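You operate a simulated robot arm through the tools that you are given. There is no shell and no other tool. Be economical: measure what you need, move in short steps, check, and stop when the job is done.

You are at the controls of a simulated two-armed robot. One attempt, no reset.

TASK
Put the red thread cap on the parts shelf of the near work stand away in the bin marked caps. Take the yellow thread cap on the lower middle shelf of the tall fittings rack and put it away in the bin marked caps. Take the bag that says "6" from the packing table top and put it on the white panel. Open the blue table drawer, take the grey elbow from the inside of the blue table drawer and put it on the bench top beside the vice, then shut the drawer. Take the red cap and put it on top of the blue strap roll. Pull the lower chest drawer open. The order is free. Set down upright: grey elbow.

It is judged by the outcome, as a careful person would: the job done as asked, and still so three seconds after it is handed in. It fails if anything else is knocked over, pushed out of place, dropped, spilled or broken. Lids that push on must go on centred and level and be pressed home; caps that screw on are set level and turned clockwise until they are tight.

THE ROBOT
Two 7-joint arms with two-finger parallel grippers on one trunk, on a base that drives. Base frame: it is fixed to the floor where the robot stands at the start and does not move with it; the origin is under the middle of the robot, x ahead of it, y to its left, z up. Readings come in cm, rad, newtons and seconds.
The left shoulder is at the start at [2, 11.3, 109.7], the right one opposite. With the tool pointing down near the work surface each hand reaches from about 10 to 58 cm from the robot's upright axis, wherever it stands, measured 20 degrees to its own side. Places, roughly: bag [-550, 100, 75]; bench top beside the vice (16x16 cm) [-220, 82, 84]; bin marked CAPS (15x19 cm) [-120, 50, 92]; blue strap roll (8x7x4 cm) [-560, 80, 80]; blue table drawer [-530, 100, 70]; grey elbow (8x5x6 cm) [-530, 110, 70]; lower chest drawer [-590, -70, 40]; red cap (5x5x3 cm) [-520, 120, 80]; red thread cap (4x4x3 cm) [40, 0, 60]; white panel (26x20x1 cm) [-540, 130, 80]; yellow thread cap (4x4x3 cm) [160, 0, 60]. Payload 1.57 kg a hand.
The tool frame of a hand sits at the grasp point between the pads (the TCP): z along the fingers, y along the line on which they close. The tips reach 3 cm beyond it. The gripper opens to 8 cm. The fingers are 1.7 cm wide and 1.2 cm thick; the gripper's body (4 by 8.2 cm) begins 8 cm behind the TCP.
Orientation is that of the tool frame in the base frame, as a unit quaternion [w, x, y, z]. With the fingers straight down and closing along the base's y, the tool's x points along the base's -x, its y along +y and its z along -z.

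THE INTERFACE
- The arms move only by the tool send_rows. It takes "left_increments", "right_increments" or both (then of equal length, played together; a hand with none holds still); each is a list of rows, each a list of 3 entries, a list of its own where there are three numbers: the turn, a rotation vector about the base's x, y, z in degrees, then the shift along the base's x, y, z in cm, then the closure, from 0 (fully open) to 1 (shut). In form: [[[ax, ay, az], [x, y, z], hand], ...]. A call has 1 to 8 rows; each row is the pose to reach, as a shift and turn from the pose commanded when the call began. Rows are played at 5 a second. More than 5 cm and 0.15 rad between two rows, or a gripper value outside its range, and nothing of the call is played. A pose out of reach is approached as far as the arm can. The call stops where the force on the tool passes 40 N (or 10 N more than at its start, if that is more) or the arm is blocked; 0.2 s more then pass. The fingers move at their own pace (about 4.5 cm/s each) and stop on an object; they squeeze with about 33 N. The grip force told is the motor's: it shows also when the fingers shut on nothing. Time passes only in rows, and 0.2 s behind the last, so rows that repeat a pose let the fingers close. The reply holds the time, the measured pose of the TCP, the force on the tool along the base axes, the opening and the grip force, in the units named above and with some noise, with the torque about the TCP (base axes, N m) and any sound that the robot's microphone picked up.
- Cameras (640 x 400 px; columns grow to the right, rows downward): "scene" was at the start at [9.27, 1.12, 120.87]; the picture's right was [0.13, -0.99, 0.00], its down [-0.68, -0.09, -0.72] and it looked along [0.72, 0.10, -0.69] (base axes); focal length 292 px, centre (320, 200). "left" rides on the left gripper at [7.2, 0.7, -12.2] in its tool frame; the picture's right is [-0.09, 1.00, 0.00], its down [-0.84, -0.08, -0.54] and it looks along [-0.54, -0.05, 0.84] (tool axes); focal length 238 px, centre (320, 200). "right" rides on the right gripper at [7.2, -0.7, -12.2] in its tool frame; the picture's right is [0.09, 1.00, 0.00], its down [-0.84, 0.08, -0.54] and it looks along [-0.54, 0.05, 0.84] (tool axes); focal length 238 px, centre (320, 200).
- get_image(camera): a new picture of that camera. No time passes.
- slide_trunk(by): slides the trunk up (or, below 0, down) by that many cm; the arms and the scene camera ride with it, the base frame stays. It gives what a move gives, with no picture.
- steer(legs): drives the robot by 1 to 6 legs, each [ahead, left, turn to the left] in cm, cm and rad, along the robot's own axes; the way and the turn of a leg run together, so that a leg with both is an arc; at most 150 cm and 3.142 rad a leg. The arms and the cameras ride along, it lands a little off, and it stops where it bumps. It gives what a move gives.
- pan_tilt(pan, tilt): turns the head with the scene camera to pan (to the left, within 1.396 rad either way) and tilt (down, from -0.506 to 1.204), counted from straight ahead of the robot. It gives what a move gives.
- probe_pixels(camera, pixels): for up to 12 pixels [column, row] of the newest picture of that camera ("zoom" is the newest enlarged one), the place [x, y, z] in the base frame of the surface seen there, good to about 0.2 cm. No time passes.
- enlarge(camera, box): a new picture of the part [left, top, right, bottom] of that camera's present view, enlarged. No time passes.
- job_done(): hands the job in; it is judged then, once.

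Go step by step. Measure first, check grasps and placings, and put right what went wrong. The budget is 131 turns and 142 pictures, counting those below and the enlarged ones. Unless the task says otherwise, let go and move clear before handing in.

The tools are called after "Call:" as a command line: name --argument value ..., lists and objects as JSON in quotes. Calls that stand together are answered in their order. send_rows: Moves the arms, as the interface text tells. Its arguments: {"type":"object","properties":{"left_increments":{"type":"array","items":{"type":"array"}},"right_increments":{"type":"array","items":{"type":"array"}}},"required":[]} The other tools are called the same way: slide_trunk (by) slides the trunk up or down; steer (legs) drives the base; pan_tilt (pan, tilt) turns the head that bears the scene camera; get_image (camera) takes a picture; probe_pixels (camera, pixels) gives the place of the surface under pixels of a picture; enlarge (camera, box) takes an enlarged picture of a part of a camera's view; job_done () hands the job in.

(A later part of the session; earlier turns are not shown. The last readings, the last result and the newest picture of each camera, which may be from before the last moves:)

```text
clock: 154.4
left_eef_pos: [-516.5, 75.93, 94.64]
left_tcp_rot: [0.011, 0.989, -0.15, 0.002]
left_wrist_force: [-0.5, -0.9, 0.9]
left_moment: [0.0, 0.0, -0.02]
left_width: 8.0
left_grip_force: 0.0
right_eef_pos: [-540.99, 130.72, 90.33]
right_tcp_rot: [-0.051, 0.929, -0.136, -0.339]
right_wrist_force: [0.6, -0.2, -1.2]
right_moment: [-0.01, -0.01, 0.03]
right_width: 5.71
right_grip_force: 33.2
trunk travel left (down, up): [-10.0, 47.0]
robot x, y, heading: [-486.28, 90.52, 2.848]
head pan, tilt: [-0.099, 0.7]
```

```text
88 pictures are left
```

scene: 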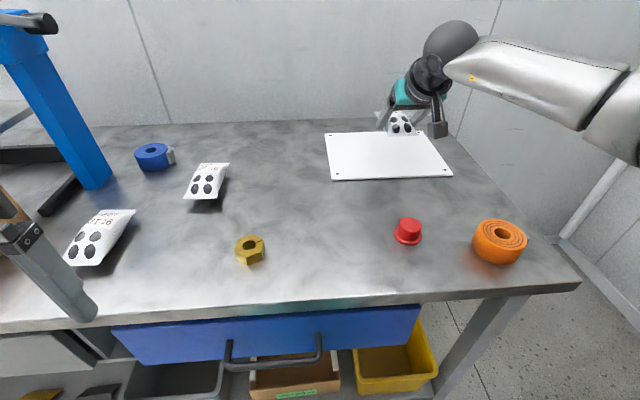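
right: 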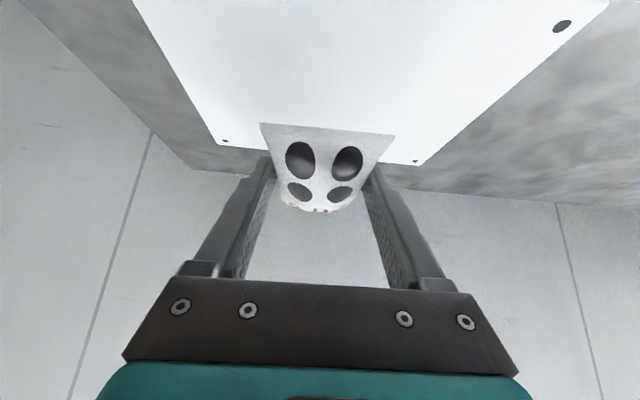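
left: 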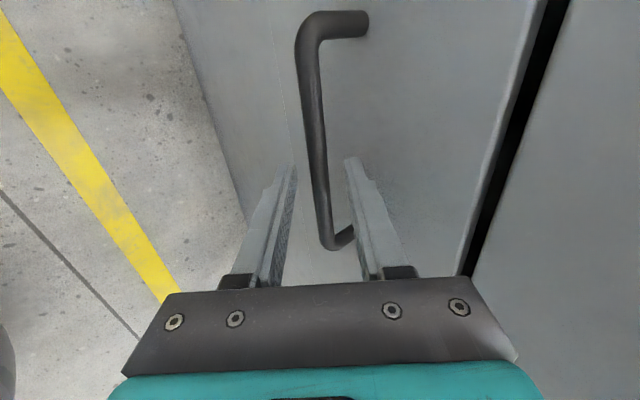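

The bag is over the panel, columns 225-415 in the right view. I'll lower 6 cm, release and rise.

Call:
send_rows --right_increments '[[[0, 0, 0], [0, -0.3, -3.5], 1], [[0, 0, 0], [0, -0.3, -5.6], 1], [[0, 0, 0], [0, -0.3, -5.9], 1], [[0, 0, 0], [0, -0.3, -5.9], 0.1], [[0, 0, 0], [0, -0.3, -5.9], 0.1], [[0, 0, 0], [0, -0.3, -5.9], 0.1], [[0, 0, 0], [0, -0.3, -2], 0.1], [[0, 0, 0], [0, -0.3, 2.5], 0.1]]'

Call:
get_image --camera "right"

```text
clock: 156.2
left_eef_pos: [-516.38, 75.88, 94.66]
left_tcp_rot: [0.011, 0.989, -0.149, 0.002]
left_wrist_force: [-0.4, 0.5, -1.1]
left_moment: [0.03, 0.01, 0.03]
left_width: 8.02
left_grip_force: 0.1
right_eef_pos: [-540.89, 130.04, 93.12]
right_tcp_rot: [-0.051, 0.93, -0.137, -0.337]
right_wrist_force: [0.6, 0.2, 0.1]
right_moment: [0.0, 0.0, -0.01]
right_width: 7.19
right_grip_force: 0.1
trunk travel left (down, up): [-10.0, 47.0]
robot x, y, heading: [-486.21, 91.01, 2.851]
head pan, tilt: [-0.099, 0.7]
```

```text
87 pictures are left
```

right: 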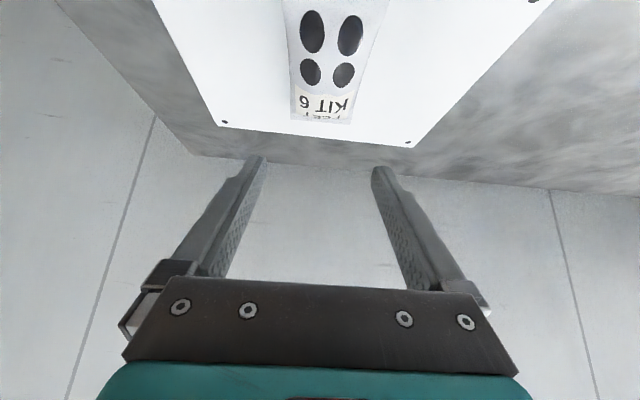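

The KIT 6 bag lies on the panel. Next I bring the right hand back over the red cap at about (-520.2, 120.4) and pull the left hand in behind the table edge.

Call:
send_rows --right_increments '[[[0, 0, 0], [3.7, -1.6, 0], 0.3], [[0, 0, 0], [7.4, -3.3, 0], 0.3], [[0, 0, 0], [11.1, -5, 0], 0.3], [[0, 0, 0], [14.8, -6.7, 0], 0.3], [[0, 0, 0], [18.5, -8.4, -1], 0.3], [[0, 0, 0], [21.95, -10.1, -2.5], 0.3], [[0, 0, 0], [21.95, -10.1, -2.5], 0.3]]' --left_increments '[[[0, 0, 0], [2, -0.6, 0], 0], [[0, 0, 0], [4, -1.2, 0], 0], [[0, 0, 0], [6, -1.8, 0], 0], [[0, 0, 0], [8, -2.4, 0], 0], [[0, 0, 0], [9, -2.7, 0], 0], [[0, 0, 0], [10, -3, 0], 0], [[0, 0, 0], [10, -3, 0], 0]]'

Call:
get_image --camera "right"

Call:
get_image --camera "scene"

```text
clock: 157.8
left_eef_pos: [-511.16, 73.17, 97.73]
left_tcp_rot: [0.011, 0.989, -0.15, 0.002]
left_wrist_force: [0.0, 0.7, -0.9]
left_moment: [0.01, 0.01, -0.01]
left_width: 7.98
left_grip_force: 0.0
left hand out of reach, approached as far as the arm can: row 2, 3, 4, 5, 6, 7
right_eef_pos: [-518.97, 119.85, 90.36]
right_tcp_rot: [-0.051, 0.93, -0.136, -0.338]
right_wrist_force: [-0.3, -0.7, -0.1]
right_moment: [0.01, 0.0, -0.04]
right_width: 5.62
right_grip_force: 0.0
trunk travel left (down, up): [-10.0, 47.0]
robot x, y, heading: [-486.26, 90.88, 2.85]
head pan, tilt: [-0.099, 0.7]
```

```text
86 pictures are left
```

right: 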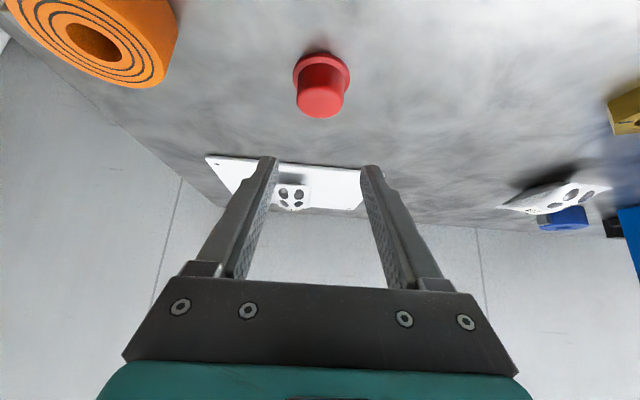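

```text
85 pictures are left
```

scene: 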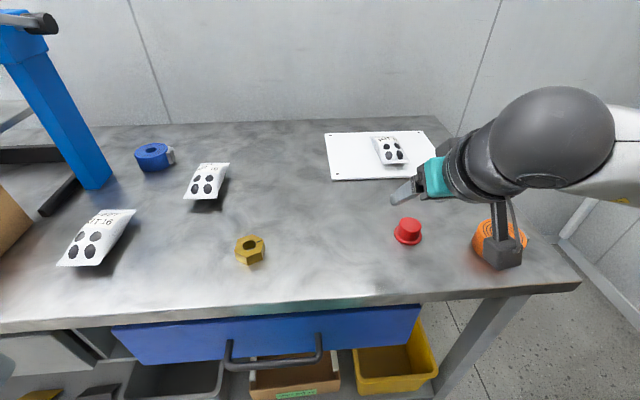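

I'll probe the cap's rim from this view: top face around (320,100).

Call:
probe_pixels --camera "right" --pixels '[[320, 112], [300, 98], [341, 98], [320, 90], [320, 100], [297, 72], [346, 72], [320, 57], [330, 75]]'

```text
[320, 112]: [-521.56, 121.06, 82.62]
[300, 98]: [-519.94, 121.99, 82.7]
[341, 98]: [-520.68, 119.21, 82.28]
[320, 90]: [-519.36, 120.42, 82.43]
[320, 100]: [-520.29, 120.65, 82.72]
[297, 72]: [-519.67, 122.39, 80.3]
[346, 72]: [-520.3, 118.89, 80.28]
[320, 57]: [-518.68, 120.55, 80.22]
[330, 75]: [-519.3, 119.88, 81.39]
```

Cap centre is (-520.4, 120.6), top 82.7, flange top 80.3. I'll lower to 83.5, grip the body above the flange, and lift.

Call:
send_rows --right_increments '[[[0, 0, 0], [-0.2, 0.35, -3.5], 0.3], [[0, 0, 0], [-0.2, 0.35, -6], 0.3], [[0, 0, 0], [-0.2, 0.35, -6.8], 0.3], [[0, 0, 0], [-0.2, 0.35, -6.8], 1], [[0, 0, 0], [-0.2, 0.35, -6.8], 1], [[0, 0, 0], [-0.2, 0.35, -6.8], 1], [[0, 0, 0], [-0.2, 0.35, -6.8], 1], [[0, 0, 0], [-0.2, 0.35, -2.5], 1]]'

Call:
get_image --camera "right"

```text
clock: 159.6
left_eef_pos: [-511.17, 73.01, 97.76]
left_tcp_rot: [0.011, 0.989, -0.149, 0.002]
left_wrist_force: [-0.5, 0.7, -0.3]
left_moment: [-0.02, 0.01, 0.04]
left_width: 8.0
left_grip_force: 0.2
right_eef_pos: [-518.92, 120.27, 88.0]
right_tcp_rot: [-0.052, 0.93, -0.136, -0.337]
right_wrist_force: [0.7, -0.2, 0.3]
right_moment: [0.0, -0.03, 0.01]
right_width: 3.48
right_grip_force: 33.3
trunk travel left (down, up): [-10.0, 47.0]
robot x, y, heading: [-486.31, 90.52, 2.851]
head pan, tilt: [-0.099, 0.7]
```

```text
84 pictures are left
```

right: 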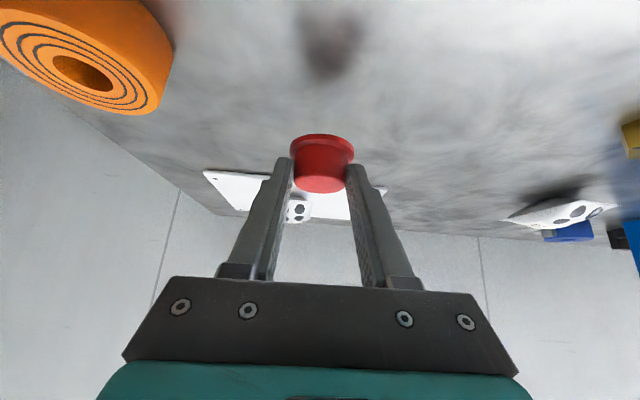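

Cap is held level. I'll lift it to a safe height and shift the base left 42 cm to face the blue strap roll.

Call:
send_rows --right_increments '[[[0, 0, 0], [0, 0, 4], 1], [[0, 0, 0], [0, 0, 8], 1], [[0, 0, 0], [0, 0, 10], 1]]'

Call:
steer --legs '[[0, 42, 0]]'

Call:
get_image --camera "scene"

```text
clock: 160.4
left_eef_pos: [-511.14, 73.06, 97.75]
left_tcp_rot: [0.01, 0.989, -0.149, 0.001]
left_wrist_force: [-0.1, -0.2, 0.4]
left_moment: [0.02, 0.0, 0.0]
left_width: 7.99
left_grip_force: 0.0
right_eef_pos: [-519.13, 120.57, 98.1]
right_tcp_rot: [-0.051, 0.93, -0.136, -0.338]
right_wrist_force: [-0.3, 0.4, -1.0]
right_moment: [0.01, 0.0, 0.04]
right_width: 3.44
right_grip_force: 33.2
trunk travel left (down, up): [-10.0, 47.0]
robot x, y, heading: [-486.04, 90.64, 2.852]
head pan, tilt: [-0.099, 0.7]
```

```text
clock: 163.0
left_eef_pos: [-523.2, 33.44, 97.7]
left_tcp_rot: [0.011, 0.988, -0.151, 0.002]
left_wrist_force: [-0.2, -0.6, 0.0]
left_moment: [0.01, -0.02, 0.0]
left_width: 7.98
left_grip_force: 0.1
right_eef_pos: [-530.96, 80.97, 98.05]
right_tcp_rot: [-0.052, 0.93, -0.137, -0.338]
right_wrist_force: [0.2, 0.5, 0.4]
right_moment: [0.02, 0.04, 0.03]
right_width: 3.43
right_grip_force: 33.0
trunk travel left (down, up): [-10.0, 47.0]
robot x, y, heading: [-498.1, 50.82, 2.849]
head pan, tilt: [-0.099, 0.7]
```

```text
83 pictures are left
```

scene: 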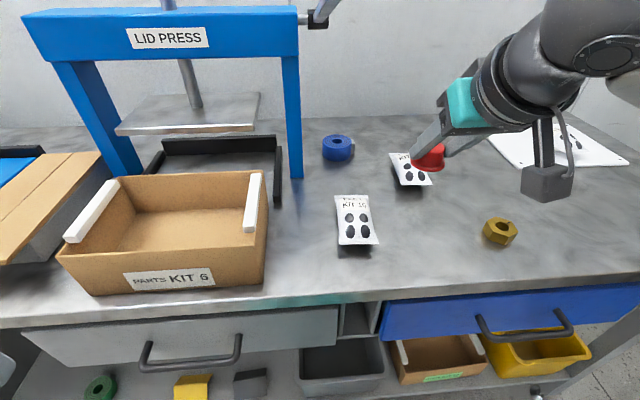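

The roll is at (337,147), with the lid press's right post beside it at (293,170). I'll measure both.

Call:
enlarge --camera "scene" --box '[270, 110, 380, 190]'

Call:
probe_pixels --camera "scene" --pixels '[[324, 144], [350, 144], [337, 137], [337, 151], [337, 158], [353, 148], [302, 170], [300, 60], [302, 120], [344, 144], [330, 144], [280, 20]]'

```text
5.00 times, centred on (325, 150) of scene
```

zoom: 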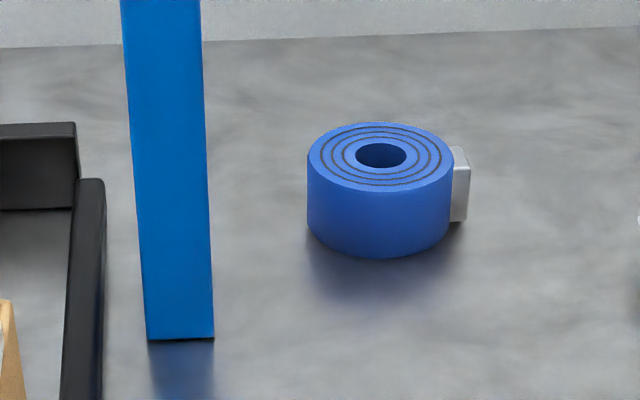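

```text
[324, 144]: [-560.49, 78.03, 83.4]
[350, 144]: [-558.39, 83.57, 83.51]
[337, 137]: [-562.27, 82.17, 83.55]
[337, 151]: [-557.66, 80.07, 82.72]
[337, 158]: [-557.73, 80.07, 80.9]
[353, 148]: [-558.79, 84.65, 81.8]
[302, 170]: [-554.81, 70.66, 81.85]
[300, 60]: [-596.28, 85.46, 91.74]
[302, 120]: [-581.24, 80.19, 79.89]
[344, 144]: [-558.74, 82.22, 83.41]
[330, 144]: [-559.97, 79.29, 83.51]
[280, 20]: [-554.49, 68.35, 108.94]
```

Roll top centre is (-559.7, 81), z 83.5, and the post is 8.4 cm to its left. I'll bring the cap over it at height.

Call:
send_rows --right_increments '[[[0, 0, 0], [-4.6, 0, 0], 1], [[0, 0, 0], [-9.2, 0, -1], 1], [[0, 0, 0], [-13.8, -0.1, -2], 1], [[0, 0, 0], [-18.4, -0.2, -3], 1], [[0, 0, 0], [-23, -0.3, -4], 1], [[0, 0, 0], [-27.5, -0.4, -5.5], 1], [[0, 0, 0], [-27.5, -0.4, -8], 1], [[0, 0, 0], [-27.5, -0.4, -8], 1]]'

Call:
get_image --camera "right"

Call:
enlarge --camera "scene" --box '[270, 90, 430, 190]'

```text
clock: 164.8
left_eef_pos: [-523.22, 33.49, 97.69]
left_tcp_rot: [0.011, 0.988, -0.153, 0.002]
left_wrist_force: [0.3, -1.1, -0.1]
left_moment: [0.0, 0.0, -0.01]
left_width: 8.02
left_grip_force: 0.1
right_eef_pos: [-558.6, 80.83, 89.92]
right_tcp_rot: [-0.052, 0.93, -0.138, -0.337]
right_wrist_force: [0.3, -1.0, -0.4]
right_moment: [0.0, 0.05, 0.01]
right_width: 3.42
right_grip_force: 33.6
trunk travel left (down, up): [-10.0, 47.0]
robot x, y, heading: [-497.94, 51.31, 2.846]
head pan, tilt: [-0.099, 0.7]
```

```text
81 pictures are left
```

right: 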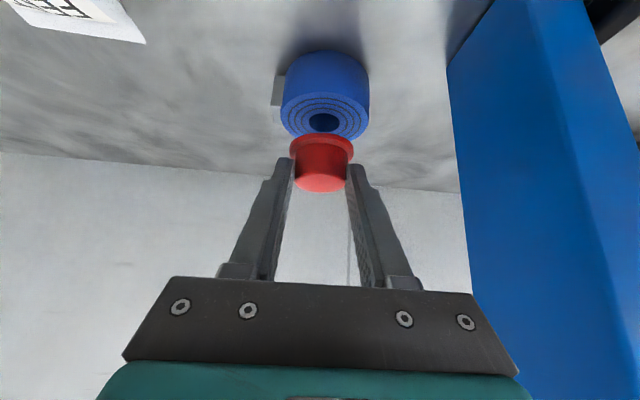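

```text
4.00 times, centred on (350, 140) of scene
```

zoom: 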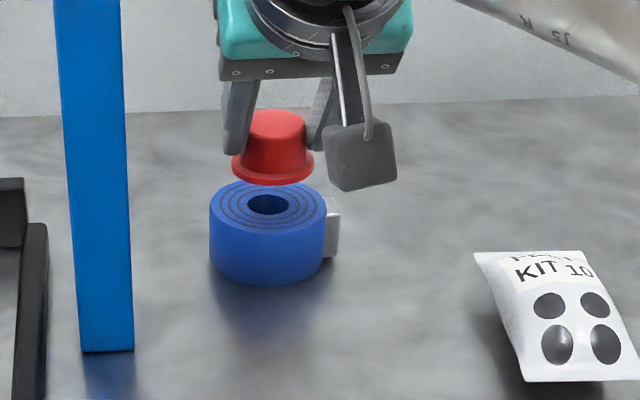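

Well aligned (cap at column 321, roll hole at 323 in the right view). I'll check the cap's actual position before lowering.

Call:
probe_pixels --camera "right" --pixels '[[321, 186], [321, 137], [293, 145], [351, 145], [321, 178], [323, 110], [285, 115], [364, 115], [322, 90]]'

Call:
probe_pixels --camera "zoom" --pixels '[[275, 120], [234, 165], [311, 165], [275, 180], [212, 205], [322, 205], [250, 115], [300, 125]]'

```text
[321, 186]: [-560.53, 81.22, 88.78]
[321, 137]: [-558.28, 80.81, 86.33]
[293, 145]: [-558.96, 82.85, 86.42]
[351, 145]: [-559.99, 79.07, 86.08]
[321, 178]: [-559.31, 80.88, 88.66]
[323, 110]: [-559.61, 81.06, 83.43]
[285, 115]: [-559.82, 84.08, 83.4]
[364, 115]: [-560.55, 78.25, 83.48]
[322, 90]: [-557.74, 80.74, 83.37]
```

```text
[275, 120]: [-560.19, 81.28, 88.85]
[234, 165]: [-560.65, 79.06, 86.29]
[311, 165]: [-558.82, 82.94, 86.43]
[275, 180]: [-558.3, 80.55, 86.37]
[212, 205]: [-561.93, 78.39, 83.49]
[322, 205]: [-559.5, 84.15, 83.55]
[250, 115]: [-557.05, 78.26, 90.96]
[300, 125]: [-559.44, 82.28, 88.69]
```

Cap centre (-560.0, 81.15) versus roll centre (-560.2, 81.2): aligned. I'll lower 2.7 cm, release and rise straight up.

Call:
send_rows --right_increments '[[[0, 0, 0], [-0.2, 0.1, -1.5], 1], [[0, 0, 0], [-0.2, 0.1, -2.4], 1], [[0, 0, 0], [-0.2, 0.1, -2.75], 1], [[0, 0, 0], [-0.2, 0.1, -2.75], 0.85], [[0, 0, 0], [-0.2, 0.1, -2.75], 0.35], [[0, 0, 0], [-0.2, 0.1, -2.75], 0.35], [[0, 0, 0], [-0.2, 0.1, 1], 0.35], [[0, 0, 0], [0.5, 0.1, 5.5], 0.35]]'

Call:
get_image --camera "right"

Call:
enlarge --camera "scene" --box '[270, 90, 430, 190]'

```text
clock: 166.6
left_eef_pos: [-523.25, 33.44, 97.77]
left_tcp_rot: [0.011, 0.988, -0.151, 0.002]
left_wrist_force: [-0.3, 0.2, -0.2]
left_moment: [0.03, -0.01, -0.03]
left_width: 8.01
left_grip_force: 0.0
right_eef_pos: [-558.07, 80.6, 95.55]
right_tcp_rot: [-0.05, 0.93, -0.136, -0.338]
right_wrist_force: [-0.1, -0.1, 0.0]
right_moment: [0.01, 0.0, -0.02]
right_width: 5.23
right_grip_force: 0.0
trunk travel left (down, up): [-10.0, 47.0]
robot x, y, heading: [-498.19, 51.13, 2.85]
head pan, tilt: [-0.099, 0.7]
```

```text
79 pictures are left
```

right: 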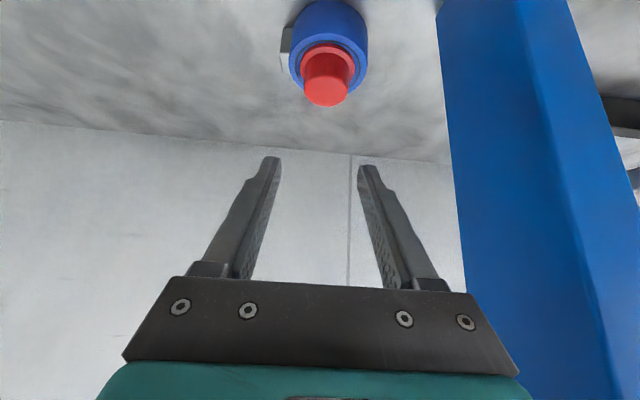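

```text
4.00 times, centred on (350, 140) of scene
```

zoom: 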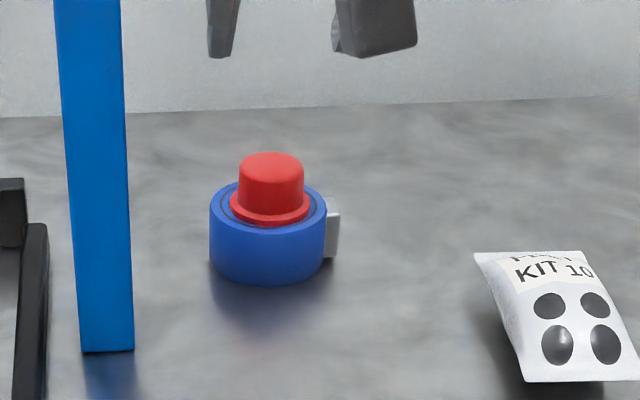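

The red cap sits centred and level on the strap roll. I'll withdraw and straighten the right hand, then back off to face the blue drawer.

Call:
send_rows --right_increments '[[[0, 0, 0], [4.3, -1, 1], 0.35], [[-1.6, -5.3, 0], [8.7, -2.1, 2], 0.35], [[-3.6, -11.9, 0], [13.1, -3.2, 2], 0.35], [[-5.6, -18.5, 0], [17.5, -4.3, 2], 0.35], [[-7.6, -25.1, 0], [21.9, -5.4, 2], 0.35], [[-9.6, -31.7, 0], [26.3, -6.5, 2], 0.35], [[-11.6, -38.3, 0], [30.6, -7.6, 2], 0.35]]'

Call:
steer --legs '[[-45, 0, 0], [0, -45, 0]]'

Call:
slide_trunk --by -8

Call:
pan_tilt --pan 0.1 --tilt 0.55

Call:
get_image --camera "scene"

```text
clock: 168.2
left_eef_pos: [-523.24, 33.63, 97.76]
left_tcp_rot: [0.01, 0.988, -0.151, 0.002]
left_wrist_force: [-0.4, -0.1, -0.1]
left_moment: [-0.03, 0.0, -0.03]
left_width: 8.02
left_grip_force: 0.0
right_eef_pos: [-527.39, 73.16, 97.63]
right_tcp_rot: [-0.001, 0.989, -0.146, 0.002]
right_wrist_force: [0.2, 0.0, -0.3]
right_moment: [0.01, -0.01, 0.01]
right_width: 5.19
right_grip_force: 0.2
trunk travel left (down, up): [-10.0, 47.0]
robot x, y, heading: [-498.0, 50.87, 2.851]
head pan, tilt: [-0.099, 0.7]
```

```text
clock: 173.2
left_eef_pos: [-467.65, 64.19, 97.75]
left_tcp_rot: [0.01, 0.989, -0.15, 0.001]
left_wrist_force: [-0.6, 0.1, 0.0]
left_moment: [0.01, -0.01, 0.0]
left_width: 7.98
left_grip_force: 0.2
right_eef_pos: [-471.72, 103.7, 97.72]
right_tcp_rot: [0.0, 0.989, -0.146, 0.001]
right_wrist_force: [0.7, 0.8, -0.1]
right_moment: [0.01, 0.02, 0.0]
right_width: 5.2
right_grip_force: 0.0
trunk travel left (down, up): [-10.0, 47.0]
robot x, y, heading: [-442.79, 81.81, 2.853]
head pan, tilt: [-0.099, 0.7]
```

```text
clock: 174.4
left_eef_pos: [-467.65, 63.99, 89.72]
left_tcp_rot: [0.011, 0.989, -0.151, 0.002]
left_wrist_force: [-0.2, -0.5, 0.9]
left_moment: [0.01, -0.02, -0.01]
left_width: 8.02
left_grip_force: 0.2
right_eef_pos: [-471.94, 103.69, 89.65]
right_tcp_rot: [-0.001, 0.989, -0.146, 0.0]
right_wrist_force: [0.4, 0.1, 0.2]
right_moment: [-0.01, 0.0, 0.02]
right_width: 5.21
right_grip_force: 0.0
trunk travel left (down, up): [-2.0, 55.0]
robot x, y, heading: [-442.7, 81.84, 2.849]
head pan, tilt: [-0.099, 0.7]
```

```text
clock: 175.1
left_eef_pos: [-467.69, 64.11, 89.7]
left_tcp_rot: [0.011, 0.989, -0.15, 0.002]
left_wrist_force: [0.9, -0.3, -0.9]
left_moment: [0.0, 0.0, -0.03]
left_width: 7.99
left_grip_force: 0.1
right_eef_pos: [-471.94, 103.74, 89.55]
right_tcp_rot: [-0.001, 0.989, -0.145, 0.001]
right_wrist_force: [-0.9, 0.4, 0.2]
right_moment: [-0.03, 0.0, 0.0]
right_width: 5.2
right_grip_force: 0.0
trunk travel left (down, up): [-2.0, 55.0]
robot x, y, heading: [-442.66, 81.6, 2.848]
head pan, tilt: [0.099, 0.55]
```

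```text
77 pictures are left
```

scene: 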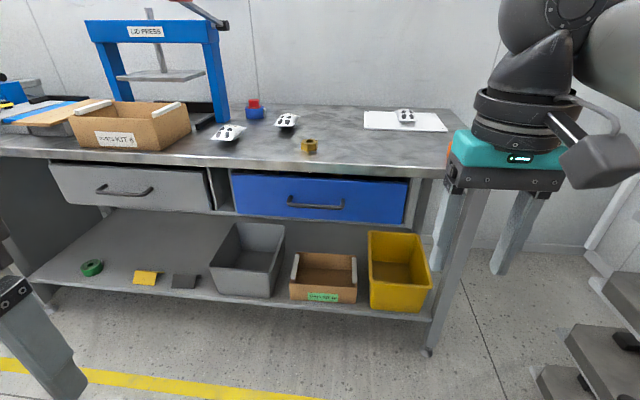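

The blue drawer's handle runs from (289,200) to (342,206). I'll measure it and the drawer face.

Call:
probe_pixels --camera "scene" --pixels '[[300, 205], [315, 206], [330, 207], [289, 198], [342, 202], [315, 195], [315, 216], [240, 180], [400, 190], [315, 175], [315, 168]]'

Call:
enlarge --camera "scene" --box '[220, 155, 420, 235]'

```text
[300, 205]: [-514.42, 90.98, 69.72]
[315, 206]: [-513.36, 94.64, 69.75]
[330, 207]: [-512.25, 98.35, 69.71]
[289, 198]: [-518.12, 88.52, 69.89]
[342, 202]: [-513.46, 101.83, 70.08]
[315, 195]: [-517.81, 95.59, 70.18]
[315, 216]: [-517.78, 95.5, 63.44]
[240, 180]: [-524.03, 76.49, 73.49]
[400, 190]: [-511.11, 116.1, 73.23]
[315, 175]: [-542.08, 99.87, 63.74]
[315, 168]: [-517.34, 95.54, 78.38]
```

```text
3.20 times, centred on (320, 195) of scene
```

zoom: 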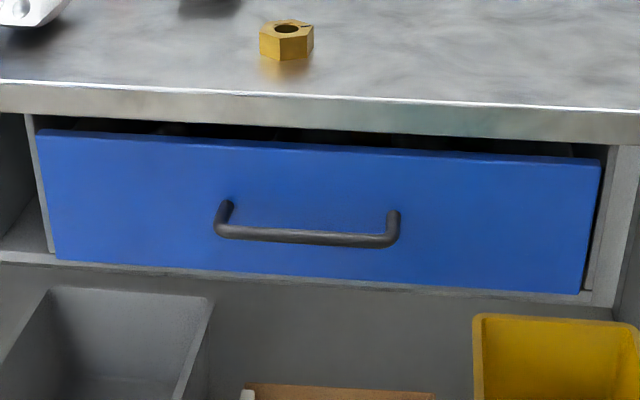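

The handle bar centre is (-513.7, 94.9, 69.4). I'll square up, then roll and tilt the left hand as before.

Call:
steer --legs '[[7, -3.3, -0.02]]'

Call:
send_rows --left_increments '[[[-1.7, 3.3, -7.1], [-1.2, 1.9, 0], 0.3], [[-3.4, 6.5, -14.3], [-2.4, 3.8, 0], 0.6], [[-5.1, 9.8, -21.5], [-3.6, 5.7, 0], 0.6], [[-6.8, 13.1, -28.7], [-4.8, 7.6, 0], 0.6], [[-8.5, 16.4, -35.8], [-6, 9.5, 0], 0.6], [[-10.2, 19.6, -43.0], [-7.3, 11.5, 0], 0.6], [[-12, 22.9, -50.2], [-8.6, 13.5, 0], 0.6], [[-13.7, 26.2, -57.3], [-9.8, 15.5, 0], 0.6]]'

Call:
send_rows --left_increments '[[[-1.7, 3.3, -7.1], [0, 0, 0], 0.6], [[-3.4, 6.5, -14.3], [0, 0, 0], 0.6], [[-5.1, 9.8, -21.5], [0, 0, 0], 0.6], [[-6.8, 13.1, -28.7], [0, 0, 0], 0.6], [[-6.8, 13.1, -28.7], [0, 0, 0], 0.6]]'

Call:
get_image --camera "scene"

```text
clock: 176.2
left_eef_pos: [-473.75, 69.89, 89.76]
left_tcp_rot: [0.011, 0.987, -0.161, 0.001]
left_wrist_force: [0.0, 0.1, 0.3]
left_moment: [-0.04, -0.01, 0.0]
left_width: 8.0
left_grip_force: 0.1
right_eef_pos: [-477.25, 109.61, 89.59]
right_tcp_rot: [0.0, 0.988, -0.155, 0.001]
right_wrist_force: [-0.5, -0.3, -0.4]
right_moment: [-0.02, -0.03, 0.02]
right_width: 5.2
right_grip_force: 0.0
trunk travel left (down, up): [-2.0, 55.0]
robot x, y, heading: [-448.63, 87.18, 2.831]
head pan, tilt: [0.099, 0.55]
```

```text
clock: 178.0
left_eef_pos: [-483.54, 85.44, 89.79]
left_tcp_rot: [0.158, 0.757, -0.602, -0.199]
left_wrist_force: [0.1, -0.4, -0.7]
left_moment: [-0.02, 0.01, -0.02]
left_width: 3.22
left_grip_force: 0.0
right_eef_pos: [-477.06, 109.62, 89.63]
right_tcp_rot: [0.0, 0.988, -0.155, 0.001]
right_wrist_force: [1.1, 0.4, 0.2]
right_moment: [0.0, 0.04, 0.0]
right_width: 5.2
right_grip_force: 0.1
trunk travel left (down, up): [-2.0, 55.0]
robot x, y, heading: [-448.09, 86.9, 2.83]
head pan, tilt: [0.099, 0.55]
```

```text
clock: 179.2
left_eef_pos: [-485.33, 86.77, 90.97]
left_tcp_rot: [-0.213, -0.548, 0.759, 0.28]
left_wrist_force: [1.0, 0.0, 0.6]
left_moment: [0.03, -0.03, -0.03]
left_width: 3.21
left_grip_force: 0.0
left hand out of reach, approached as far as the arm can: row 3, 4, 5
right_eef_pos: [-477.11, 109.43, 89.63]
right_tcp_rot: [-0.001, 0.988, -0.155, 0.001]
right_wrist_force: [0.5, 1.3, -0.2]
right_moment: [-0.06, 0.0, 0.04]
right_width: 5.19
right_grip_force: 0.0
trunk travel left (down, up): [-2.0, 55.0]
robot x, y, heading: [-447.98, 87.05, 2.831]
head pan, tilt: [0.099, 0.55]
```

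```text
75 pictures are left
```

scene: 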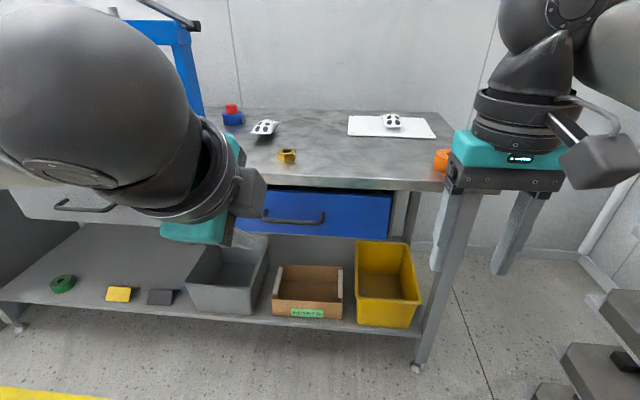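

The orientation is set (slightly short of commanded position). I'll lower and extend a little to be in comfortable reach, then drive in.

Call:
send_rows --left_increments '[[[0, 0, 0], [-2, 0.6, -3], 0.6], [[0, 0, 0], [-4, 1.2, -6], 0.6], [[0, 0, 0], [-5, 1.5, -9], 0.6], [[0, 0, 0], [-5, 1.5, -9], 0.6]]'

Call:
steer --legs '[[16, 0, 0]]'

Call:
get_image --camera "left"

```text
clock: 180.2
left_eef_pos: [-490.2, 88.14, 82.05]
left_tcp_rot: [-0.214, -0.549, 0.758, 0.28]
left_wrist_force: [-0.5, -1.2, 0.2]
left_moment: [0.01, -0.03, -0.01]
left_width: 3.18
left_grip_force: 0.1
right_eef_pos: [-477.12, 109.51, 89.69]
right_tcp_rot: [-0.001, 0.988, -0.155, 0.001]
right_wrist_force: [-0.3, 0.0, -0.3]
right_moment: [0.0, -0.02, 0.01]
right_width: 5.22
right_grip_force: 0.1
trunk travel left (down, up): [-2.0, 55.0]
robot x, y, heading: [-447.99, 87.0, 2.829]
head pan, tilt: [0.099, 0.55]
```

```text
clock: 181.6
left_eef_pos: [-505.3, 92.97, 82.12]
left_tcp_rot: [-0.215, -0.548, 0.758, 0.28]
left_wrist_force: [0.3, -0.1, -0.4]
left_moment: [-0.04, 0.02, 0.01]
left_width: 3.22
left_grip_force: 0.0
right_eef_pos: [-492.28, 114.36, 89.64]
right_tcp_rot: [-0.001, 0.988, -0.155, 0.001]
right_wrist_force: [0.8, 0.0, -0.5]
right_moment: [0.03, 0.0, 0.0]
right_width: 5.21
right_grip_force: 0.1
trunk travel left (down, up): [-2.0, 55.0]
robot x, y, heading: [-463.15, 91.81, 2.829]
head pan, tilt: [0.099, 0.55]
```

```text
74 pictures are left
```

left: 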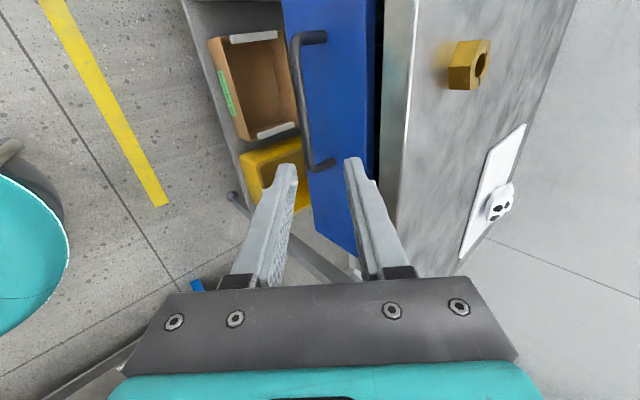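

Call:
probe_pixels --camera "left" --pixels '[[297, 60], [302, 95], [307, 130], [311, 160], [335, 95], [335, 130], [400, 120], [380, 120]]'

```text
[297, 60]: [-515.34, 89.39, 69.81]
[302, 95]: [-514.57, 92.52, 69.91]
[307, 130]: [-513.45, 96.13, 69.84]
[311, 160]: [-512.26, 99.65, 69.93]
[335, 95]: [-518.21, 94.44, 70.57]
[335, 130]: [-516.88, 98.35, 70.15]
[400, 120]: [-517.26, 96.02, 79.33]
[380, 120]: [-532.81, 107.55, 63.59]
```

Bar centre is about (-514.1, 95, 69.4). I'll lower 2.4 cm then slide in along the finger direction.

Call:
send_rows --left_increments '[[[0, 0, 0], [0, 0, -2.4], 0.6], [[0, 0, 0], [-2.7, 0.6, -5.5], 0.6], [[0, 0, 0], [-5.4, 1.2, -8.6], 0.6], [[0, 0, 0], [-6.6, 1.5, -10], 0.6], [[0, 0, 0], [-6.6, 1.5, -10], 0.6]]'

Call:
get_image --camera "left"

```text
clock: 182.8
left_eef_pos: [-511.73, 94.33, 72.09]
left_tcp_rot: [-0.214, -0.548, 0.758, 0.281]
left_wrist_force: [-0.8, 0.8, -0.2]
left_moment: [0.03, 0.0, -0.01]
left_width: 3.21
left_grip_force: 0.1
right_eef_pos: [-492.35, 114.42, 89.58]
right_tcp_rot: [-0.001, 0.988, -0.154, 0.001]
right_wrist_force: [-0.2, -0.1, -0.8]
right_moment: [-0.02, -0.01, 0.0]
right_width: 5.19
right_grip_force: 0.0
trunk travel left (down, up): [-2.0, 55.0]
robot x, y, heading: [-463.5, 91.47, 2.828]
head pan, tilt: [0.099, 0.55]
```

```text
73 pictures are left
```

left: 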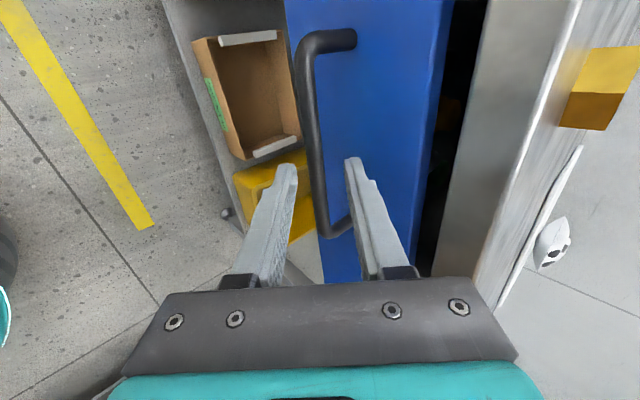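

The bar runs between the fingers. I'll go the last 2.4 cm, close, and pull by driving back.

Call:
send_rows --left_increments '[[[0, 0, 0], [-1.6, 0.45, -1.8], 0.6], [[0, 0, 0], [-1.6, 0.45, -1.8], 1], [[0, 0, 0], [-1.6, 0.45, -1.8], 1], [[0, 0, 0], [-1.6, 0.45, -1.8], 1], [[0, 0, 0], [-1.6, 0.45, -1.8], 1]]'

Call:
steer --legs '[[-10, 0, 0]]'

Call:
pan_tilt --pan 0.1 --tilt 0.75

Call:
get_image --camera "scene"

```text
clock: 184.0
left_eef_pos: [-513.32, 94.82, 70.11]
left_tcp_rot: [-0.21, -0.549, 0.76, 0.277]
left_wrist_force: [16.0, -4.5, -11.3]
left_moment: [0.07, -0.2, 0.59]
left_width: 1.17
left_grip_force: 29.1
right_eef_pos: [-492.22, 114.37, 89.63]
right_tcp_rot: [-0.002, 0.988, -0.154, 0.0]
right_wrist_force: [-0.5, 0.2, 0.4]
right_moment: [0.0, 0.0, 0.02]
right_width: 5.2
right_grip_force: 0.0
trunk travel left (down, up): [-2.0, 55.0]
robot x, y, heading: [-463.32, 91.96, 2.825]
head pan, tilt: [0.099, 0.55]
```

```text
clock: 185.1
left_eef_pos: [-504.16, 91.91, 70.14]
left_tcp_rot: [-0.21, -0.548, 0.76, 0.278]
left_wrist_force: [2.6, 4.4, -20.1]
left_moment: [0.36, -0.19, 0.3]
left_width: 1.19
left_grip_force: 29.8
right_eef_pos: [-482.95, 111.42, 89.63]
right_tcp_rot: [-0.001, 0.988, -0.155, 0.001]
right_wrist_force: [0.1, -0.9, 0.1]
right_moment: [0.01, -0.03, 0.0]
right_width: 5.19
right_grip_force: 0.0
trunk travel left (down, up): [-2.0, 55.0]
robot x, y, heading: [-453.66, 89.01, 2.833]
head pan, tilt: [0.099, 0.55]
```

```text
clock: 185.9
left_eef_pos: [-504.02, 91.88, 70.17]
left_tcp_rot: [-0.211, -0.549, 0.759, 0.278]
left_wrist_force: [1.0, -0.1, -4.4]
left_moment: [0.29, -0.12, 0.42]
left_width: 1.18
left_grip_force: 29.0
right_eef_pos: [-482.73, 111.39, 89.57]
right_tcp_rot: [0.0, 0.988, -0.155, 0.002]
right_wrist_force: [-0.1, -0.3, 1.0]
right_moment: [0.01, 0.02, 0.0]
right_width: 5.18
right_grip_force: 0.0
trunk travel left (down, up): [-2.0, 55.0]
robot x, y, heading: [-453.72, 89.05, 2.829]
head pan, tilt: [0.099, 0.75]
```

```text
72 pictures are left
```

scene: 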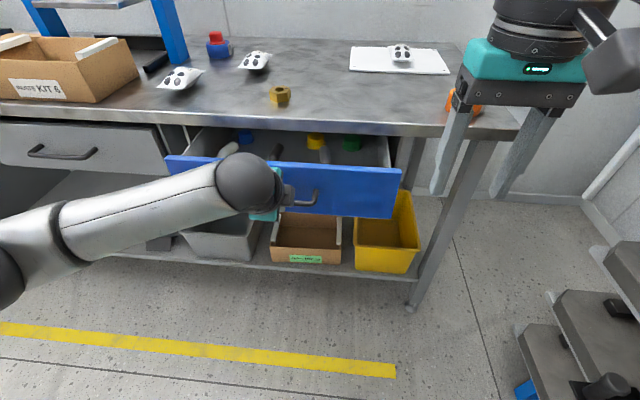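

The drawer slides; items are visible inside. I'll pull 13 cm more.

Call:
steer --legs '[[-13, 0, 0]]'

Call:
get_image --camera "scene"

```text
clock: 187.2
left_eef_pos: [-491.59, 87.8, 70.16]
left_tcp_rot: [-0.211, -0.548, 0.76, 0.278]
left_wrist_force: [0.2, -0.7, -7.4]
left_moment: [0.34, -0.13, 0.42]
left_width: 1.16
left_grip_force: 29.1
right_eef_pos: [-470.47, 107.36, 89.54]
right_tcp_rot: [-0.001, 0.988, -0.155, 0.001]
right_wrist_force: [0.4, 0.4, -0.1]
right_moment: [0.02, 0.01, -0.01]
right_width: 5.21
right_grip_force: 0.1
trunk travel left (down, up): [-2.0, 55.0]
robot x, y, heading: [-441.53, 84.48, 2.831]
head pan, tilt: [0.099, 0.75]
```

```text
71 pictures are left
```

scene: 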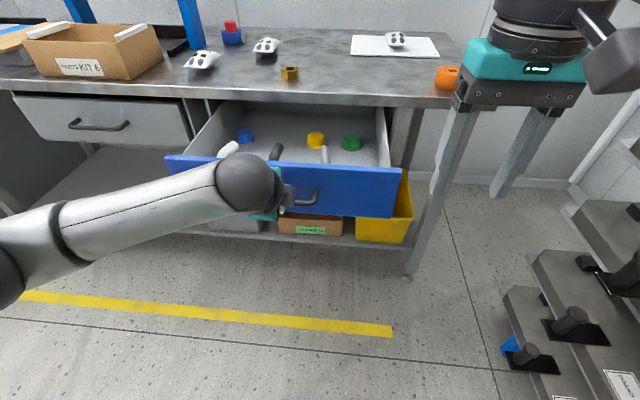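

The drawer is open about 23 cm. I'll release the handle, draw the left hand back and up, and look inside.

Call:
send_rows --left_increments '[[[0, 0, 0], [0, 0, 0], 0.6], [[0, 0, 0], [0, 0, 0], 0.6], [[0, 0, 0], [2, -0.6, 2.4], 0.6], [[0, 0, 0], [4, -1.2, 4.8], 0.6], [[0, 0, 0], [5, -2.5, 9], 0.6], [[0, 0, 0], [5, -4.5, 13], 0.6], [[0, 0, 0], [4, -7, 17], 0.6], [[0, 0, 0], [3, -9.5, 20], 0.6]]'

Call:
get_image --camera "scene"

Call:
enlarge --camera "scene" --box '[170, 95, 410, 225]'

```text
clock: 188.9
left_eef_pos: [-488.68, 78.34, 90.28]
left_tcp_rot: [-0.212, -0.549, 0.759, 0.278]
left_wrist_force: [0.2, 0.1, 0.3]
left_moment: [-0.01, -0.02, 0.02]
left_width: 3.2
left_grip_force: 0.0
right_eef_pos: [-470.44, 107.35, 89.63]
right_tcp_rot: [-0.001, 0.988, -0.155, 0.001]
right_wrist_force: [1.6, 0.2, -0.5]
right_moment: [0.02, 0.02, -0.03]
right_width: 5.2
right_grip_force: 0.0
trunk travel left (down, up): [-2.0, 55.0]
robot x, y, heading: [-441.4, 84.74, 2.83]
head pan, tilt: [0.099, 0.75]
```

```text
70 pictures are left
```

scene: 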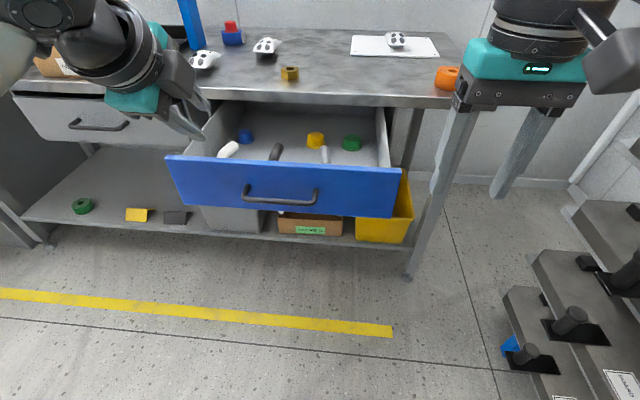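

```text
2.67 times, centred on (290, 160) of scene
```

zoom: 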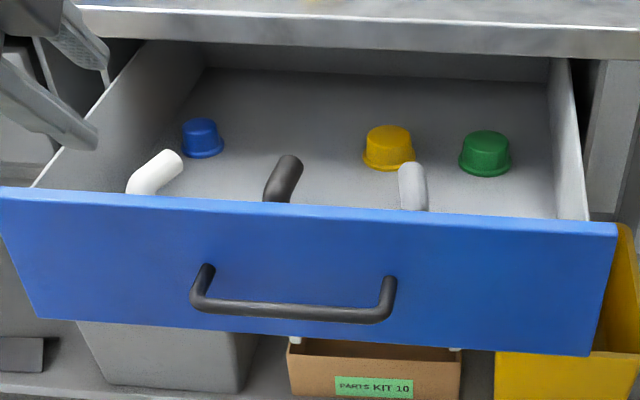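

Grey elbow is the light grey one at zoom (412,185), next to a yellow cap; white and black elbows are beside it. I'll drive 17 cm closer and look with both cameras.

Call:
probe_pixels --camera "zoom" --pixels '[[410, 175], [412, 205], [388, 140], [485, 150], [300, 195], [280, 170]]'

Call:
steer --legs '[[17, 0, 0]]'

Call:
pan_tilt --pan -0.05 --tilt 1.0

Call:
get_image --camera "scene"

```text
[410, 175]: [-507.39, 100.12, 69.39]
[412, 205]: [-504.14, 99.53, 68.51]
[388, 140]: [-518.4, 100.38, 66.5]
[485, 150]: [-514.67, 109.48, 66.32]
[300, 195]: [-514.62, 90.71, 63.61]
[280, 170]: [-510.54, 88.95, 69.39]
```

```text
clock: 190.4
left_eef_pos: [-504.56, 83.46, 90.22]
left_tcp_rot: [-0.211, -0.549, 0.759, 0.278]
left_wrist_force: [0.6, 0.3, 0.2]
left_moment: [0.0, 0.01, -0.04]
left_width: 3.19
left_grip_force: 0.2
right_eef_pos: [-486.47, 112.43, 89.74]
right_tcp_rot: [-0.001, 0.988, -0.154, 0.001]
right_wrist_force: [-0.5, -0.1, 0.0]
right_moment: [-0.04, 0.05, 0.02]
right_width: 5.19
right_grip_force: 0.0
trunk travel left (down, up): [-2.0, 55.0]
robot x, y, heading: [-457.33, 90.16, 2.835]
head pan, tilt: [0.099, 0.75]
```

```text
clock: 191.2
left_eef_pos: [-504.65, 83.33, 90.2]
left_tcp_rot: [-0.212, -0.549, 0.759, 0.278]
left_wrist_force: [0.9, 0.5, 0.2]
left_moment: [0.02, -0.02, 0.03]
left_width: 3.18
left_grip_force: 0.0
right_eef_pos: [-486.47, 112.46, 89.59]
right_tcp_rot: [0.0, 0.988, -0.153, 0.001]
right_wrist_force: [0.2, -0.2, -0.2]
right_moment: [0.01, 0.02, -0.01]
right_width: 5.19
right_grip_force: 0.1
trunk travel left (down, up): [-2.0, 55.0]
robot x, y, heading: [-457.51, 89.57, 2.832]
head pan, tilt: [-0.051, 1.0]
```

```text
68 pictures are left
```

scene: 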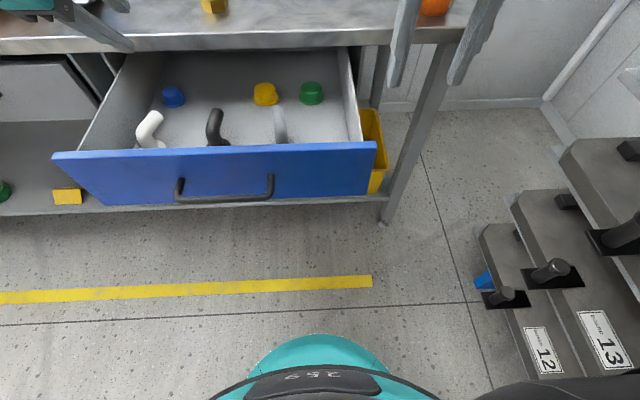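

The grey elbow is at about (-506, 99.8) with its top at 69.4. I'll bring the right hand's camera over it and shift the left hand outward.

Call:
send_rows --right_increments '[[[0, 0, 0], [-3, -2.5, 0], 0.3], [[0, 0, 0], [-6, -5, 0], 0], [[0, 0, 0], [-9, -7.5, 0], 0], [[0, 0, 0], [-12, -10, 0], 0], [[0, 0, 0], [-14, -11.5, 0], 0], [[0, 0, 0], [-14, -11.5, 0], 0]]' --left_increments '[[[0, 0, 0], [0, -1.5, 0], 0.6], [[0, 0, 0], [0, -3, 0], 0.6], [[0, 0, 0], [0, -4.5, 0], 0.6], [[0, 0, 0], [0, -6, 0], 0.6], [[0, 0, 0], [0, -7, 0], 0.6], [[0, 0, 0], [0, -7, 0], 0.6]]'

Call:
get_image --camera "right"

```text
clock: 192.6
left_eef_pos: [-504.62, 76.41, 90.15]
left_tcp_rot: [-0.211, -0.549, 0.759, 0.277]
left_wrist_force: [0.1, 0.3, 0.7]
left_moment: [-0.02, -0.01, 0.0]
left_width: 3.21
left_grip_force: 0.1
right_eef_pos: [-500.52, 101.05, 89.72]
right_tcp_rot: [-0.002, 0.988, -0.153, 0.001]
right_wrist_force: [0.6, 1.2, -0.6]
right_moment: [-0.01, 0.0, 0.01]
right_width: 7.99
right_grip_force: 0.1
trunk travel left (down, up): [-2.0, 55.0]
robot x, y, heading: [-457.73, 89.81, 2.834]
head pan, tilt: [-0.051, 1.0]
```

```text
67 pictures are left
```

right: 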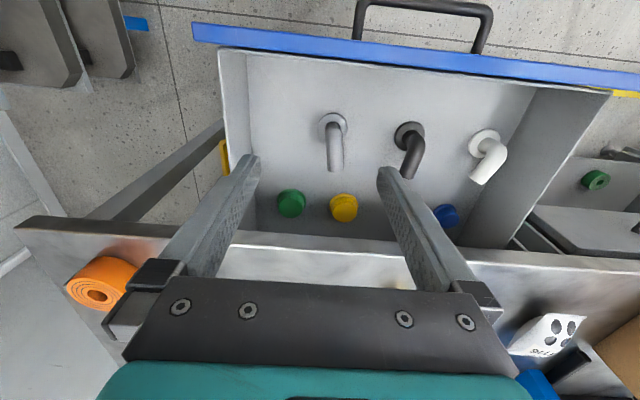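

The elbows stand flange-down: grey flange at (333,125), arm extending to (336,165). I'll probe its shape.

Call:
enlarge --camera "right" --box '[280, 95, 400, 220]'

Call:
probe_pixels --camera "right" --pixels '[[333, 114], [322, 125], [346, 125], [333, 126], [334, 135], [335, 150], [336, 165], [328, 150], [342, 150], [300, 150], [333, 62], [343, 203]]'

```text
3.20 times, centred on (340, 158) of right
```

zoom: 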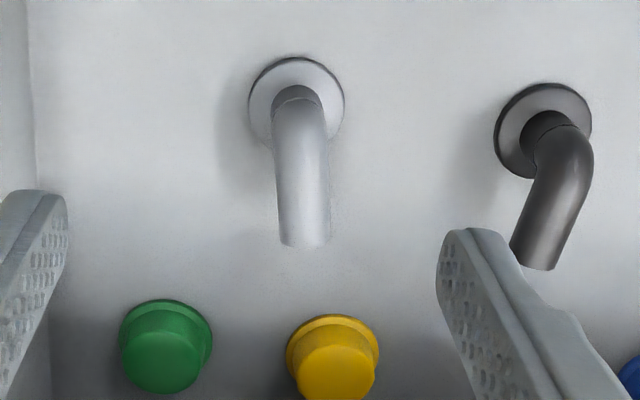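

```text
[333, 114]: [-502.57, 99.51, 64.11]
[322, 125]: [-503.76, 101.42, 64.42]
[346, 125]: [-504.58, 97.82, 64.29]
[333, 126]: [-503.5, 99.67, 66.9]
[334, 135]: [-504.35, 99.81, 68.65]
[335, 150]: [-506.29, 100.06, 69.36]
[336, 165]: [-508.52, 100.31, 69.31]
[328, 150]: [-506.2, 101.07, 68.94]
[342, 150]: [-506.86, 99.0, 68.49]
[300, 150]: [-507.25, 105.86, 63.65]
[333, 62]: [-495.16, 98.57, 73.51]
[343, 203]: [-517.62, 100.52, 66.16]
```

Elbow stem is centred near (-504.4, 99.7), arm top 69.4, flange top 64.3. I'll align the hand with the arm (+10°) and lower to just above it.

Call:
send_rows --right_increments '[[[0, 0, 5], [-2.5, -0.5, -2], 0.38], [[0, 0, 10], [-4.9, -1.05, -5], 0.38], [[0, 0, 10], [-4.9, -1.05, -9], 0.38], [[0, 0, 10], [-4.9, -1.05, -12.5], 0.38], [[0, 0, 10], [-4.9, -1.05, -15], 0.38], [[0, 0, 10], [-4.9, -1.05, -15], 0.38]]'

Call:
get_image --camera "right"

Call:
get_image --camera "scene"

```text
clock: 194.0
left_eef_pos: [-504.49, 76.35, 90.23]
left_tcp_rot: [-0.212, -0.549, 0.759, 0.278]
left_wrist_force: [0.1, 0.3, -0.6]
left_moment: [0.02, 0.01, -0.02]
left_width: 3.18
left_grip_force: 0.0
right_eef_pos: [-505.46, 99.97, 74.73]
right_tcp_rot: [-0.001, 0.998, -0.067, 0.001]
right_wrist_force: [-0.5, 0.2, -0.6]
right_moment: [0.01, 0.03, 0.0]
right_width: 4.95
right_grip_force: 0.0
trunk travel left (down, up): [-2.0, 55.0]
robot x, y, heading: [-457.59, 89.76, 2.835]
head pan, tilt: [-0.051, 1.0]
```

```text
65 pictures are left
```

right: 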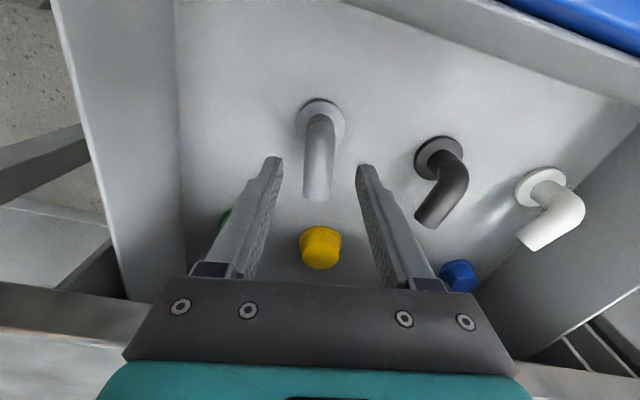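

```text
64 pictures are left
```

scene: 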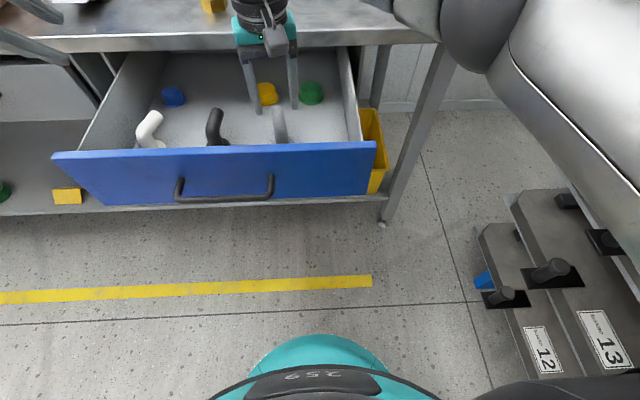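

Aligned, with the arm midway between the fingers. I'll descend 6.5 cm, grip, and lift slightly.

Call:
send_rows --right_increments '[[[0, 0, 0], [0, 0, -3.5], 0.38], [[0, 0, 0], [0, 0, -6.5], 0.38], [[0, 0, 0], [0, 0, -6.5], 0.38], [[0, 0, 0], [0, 0, -6.5], 1], [[0, 0, 0], [0, 0, -6.5], 1], [[0, 0, 0], [0, 0, -6.5], 1], [[0, 0, 0], [0, 0, -6.5], 1], [[0, 0, 0], [0, 0, -2.5], 1]]'

Call:
get_image --camera "right"

```text
clock: 195.8
left_eef_pos: [-504.54, 76.5, 90.14]
left_tcp_rot: [-0.212, -0.549, 0.76, 0.278]
left_wrist_force: [0.2, 0.3, -0.3]
left_moment: [-0.04, 0.01, -0.01]
left_width: 3.19
left_grip_force: 0.1
right_eef_pos: [-505.38, 99.9, 71.91]
right_tcp_rot: [-0.001, 0.998, -0.067, 0.001]
right_wrist_force: [-0.8, -0.3, 0.1]
right_moment: [0.03, 0.0, 0.01]
right_width: 2.38
right_grip_force: 32.9
trunk travel left (down, up): [-2.0, 55.0]
robot x, y, heading: [-457.73, 90.1, 2.835]
head pan, tilt: [-0.051, 1.0]
```

```text
63 pictures are left
```

right: 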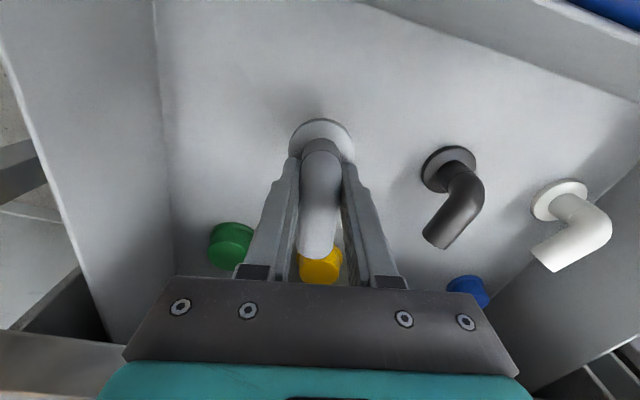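

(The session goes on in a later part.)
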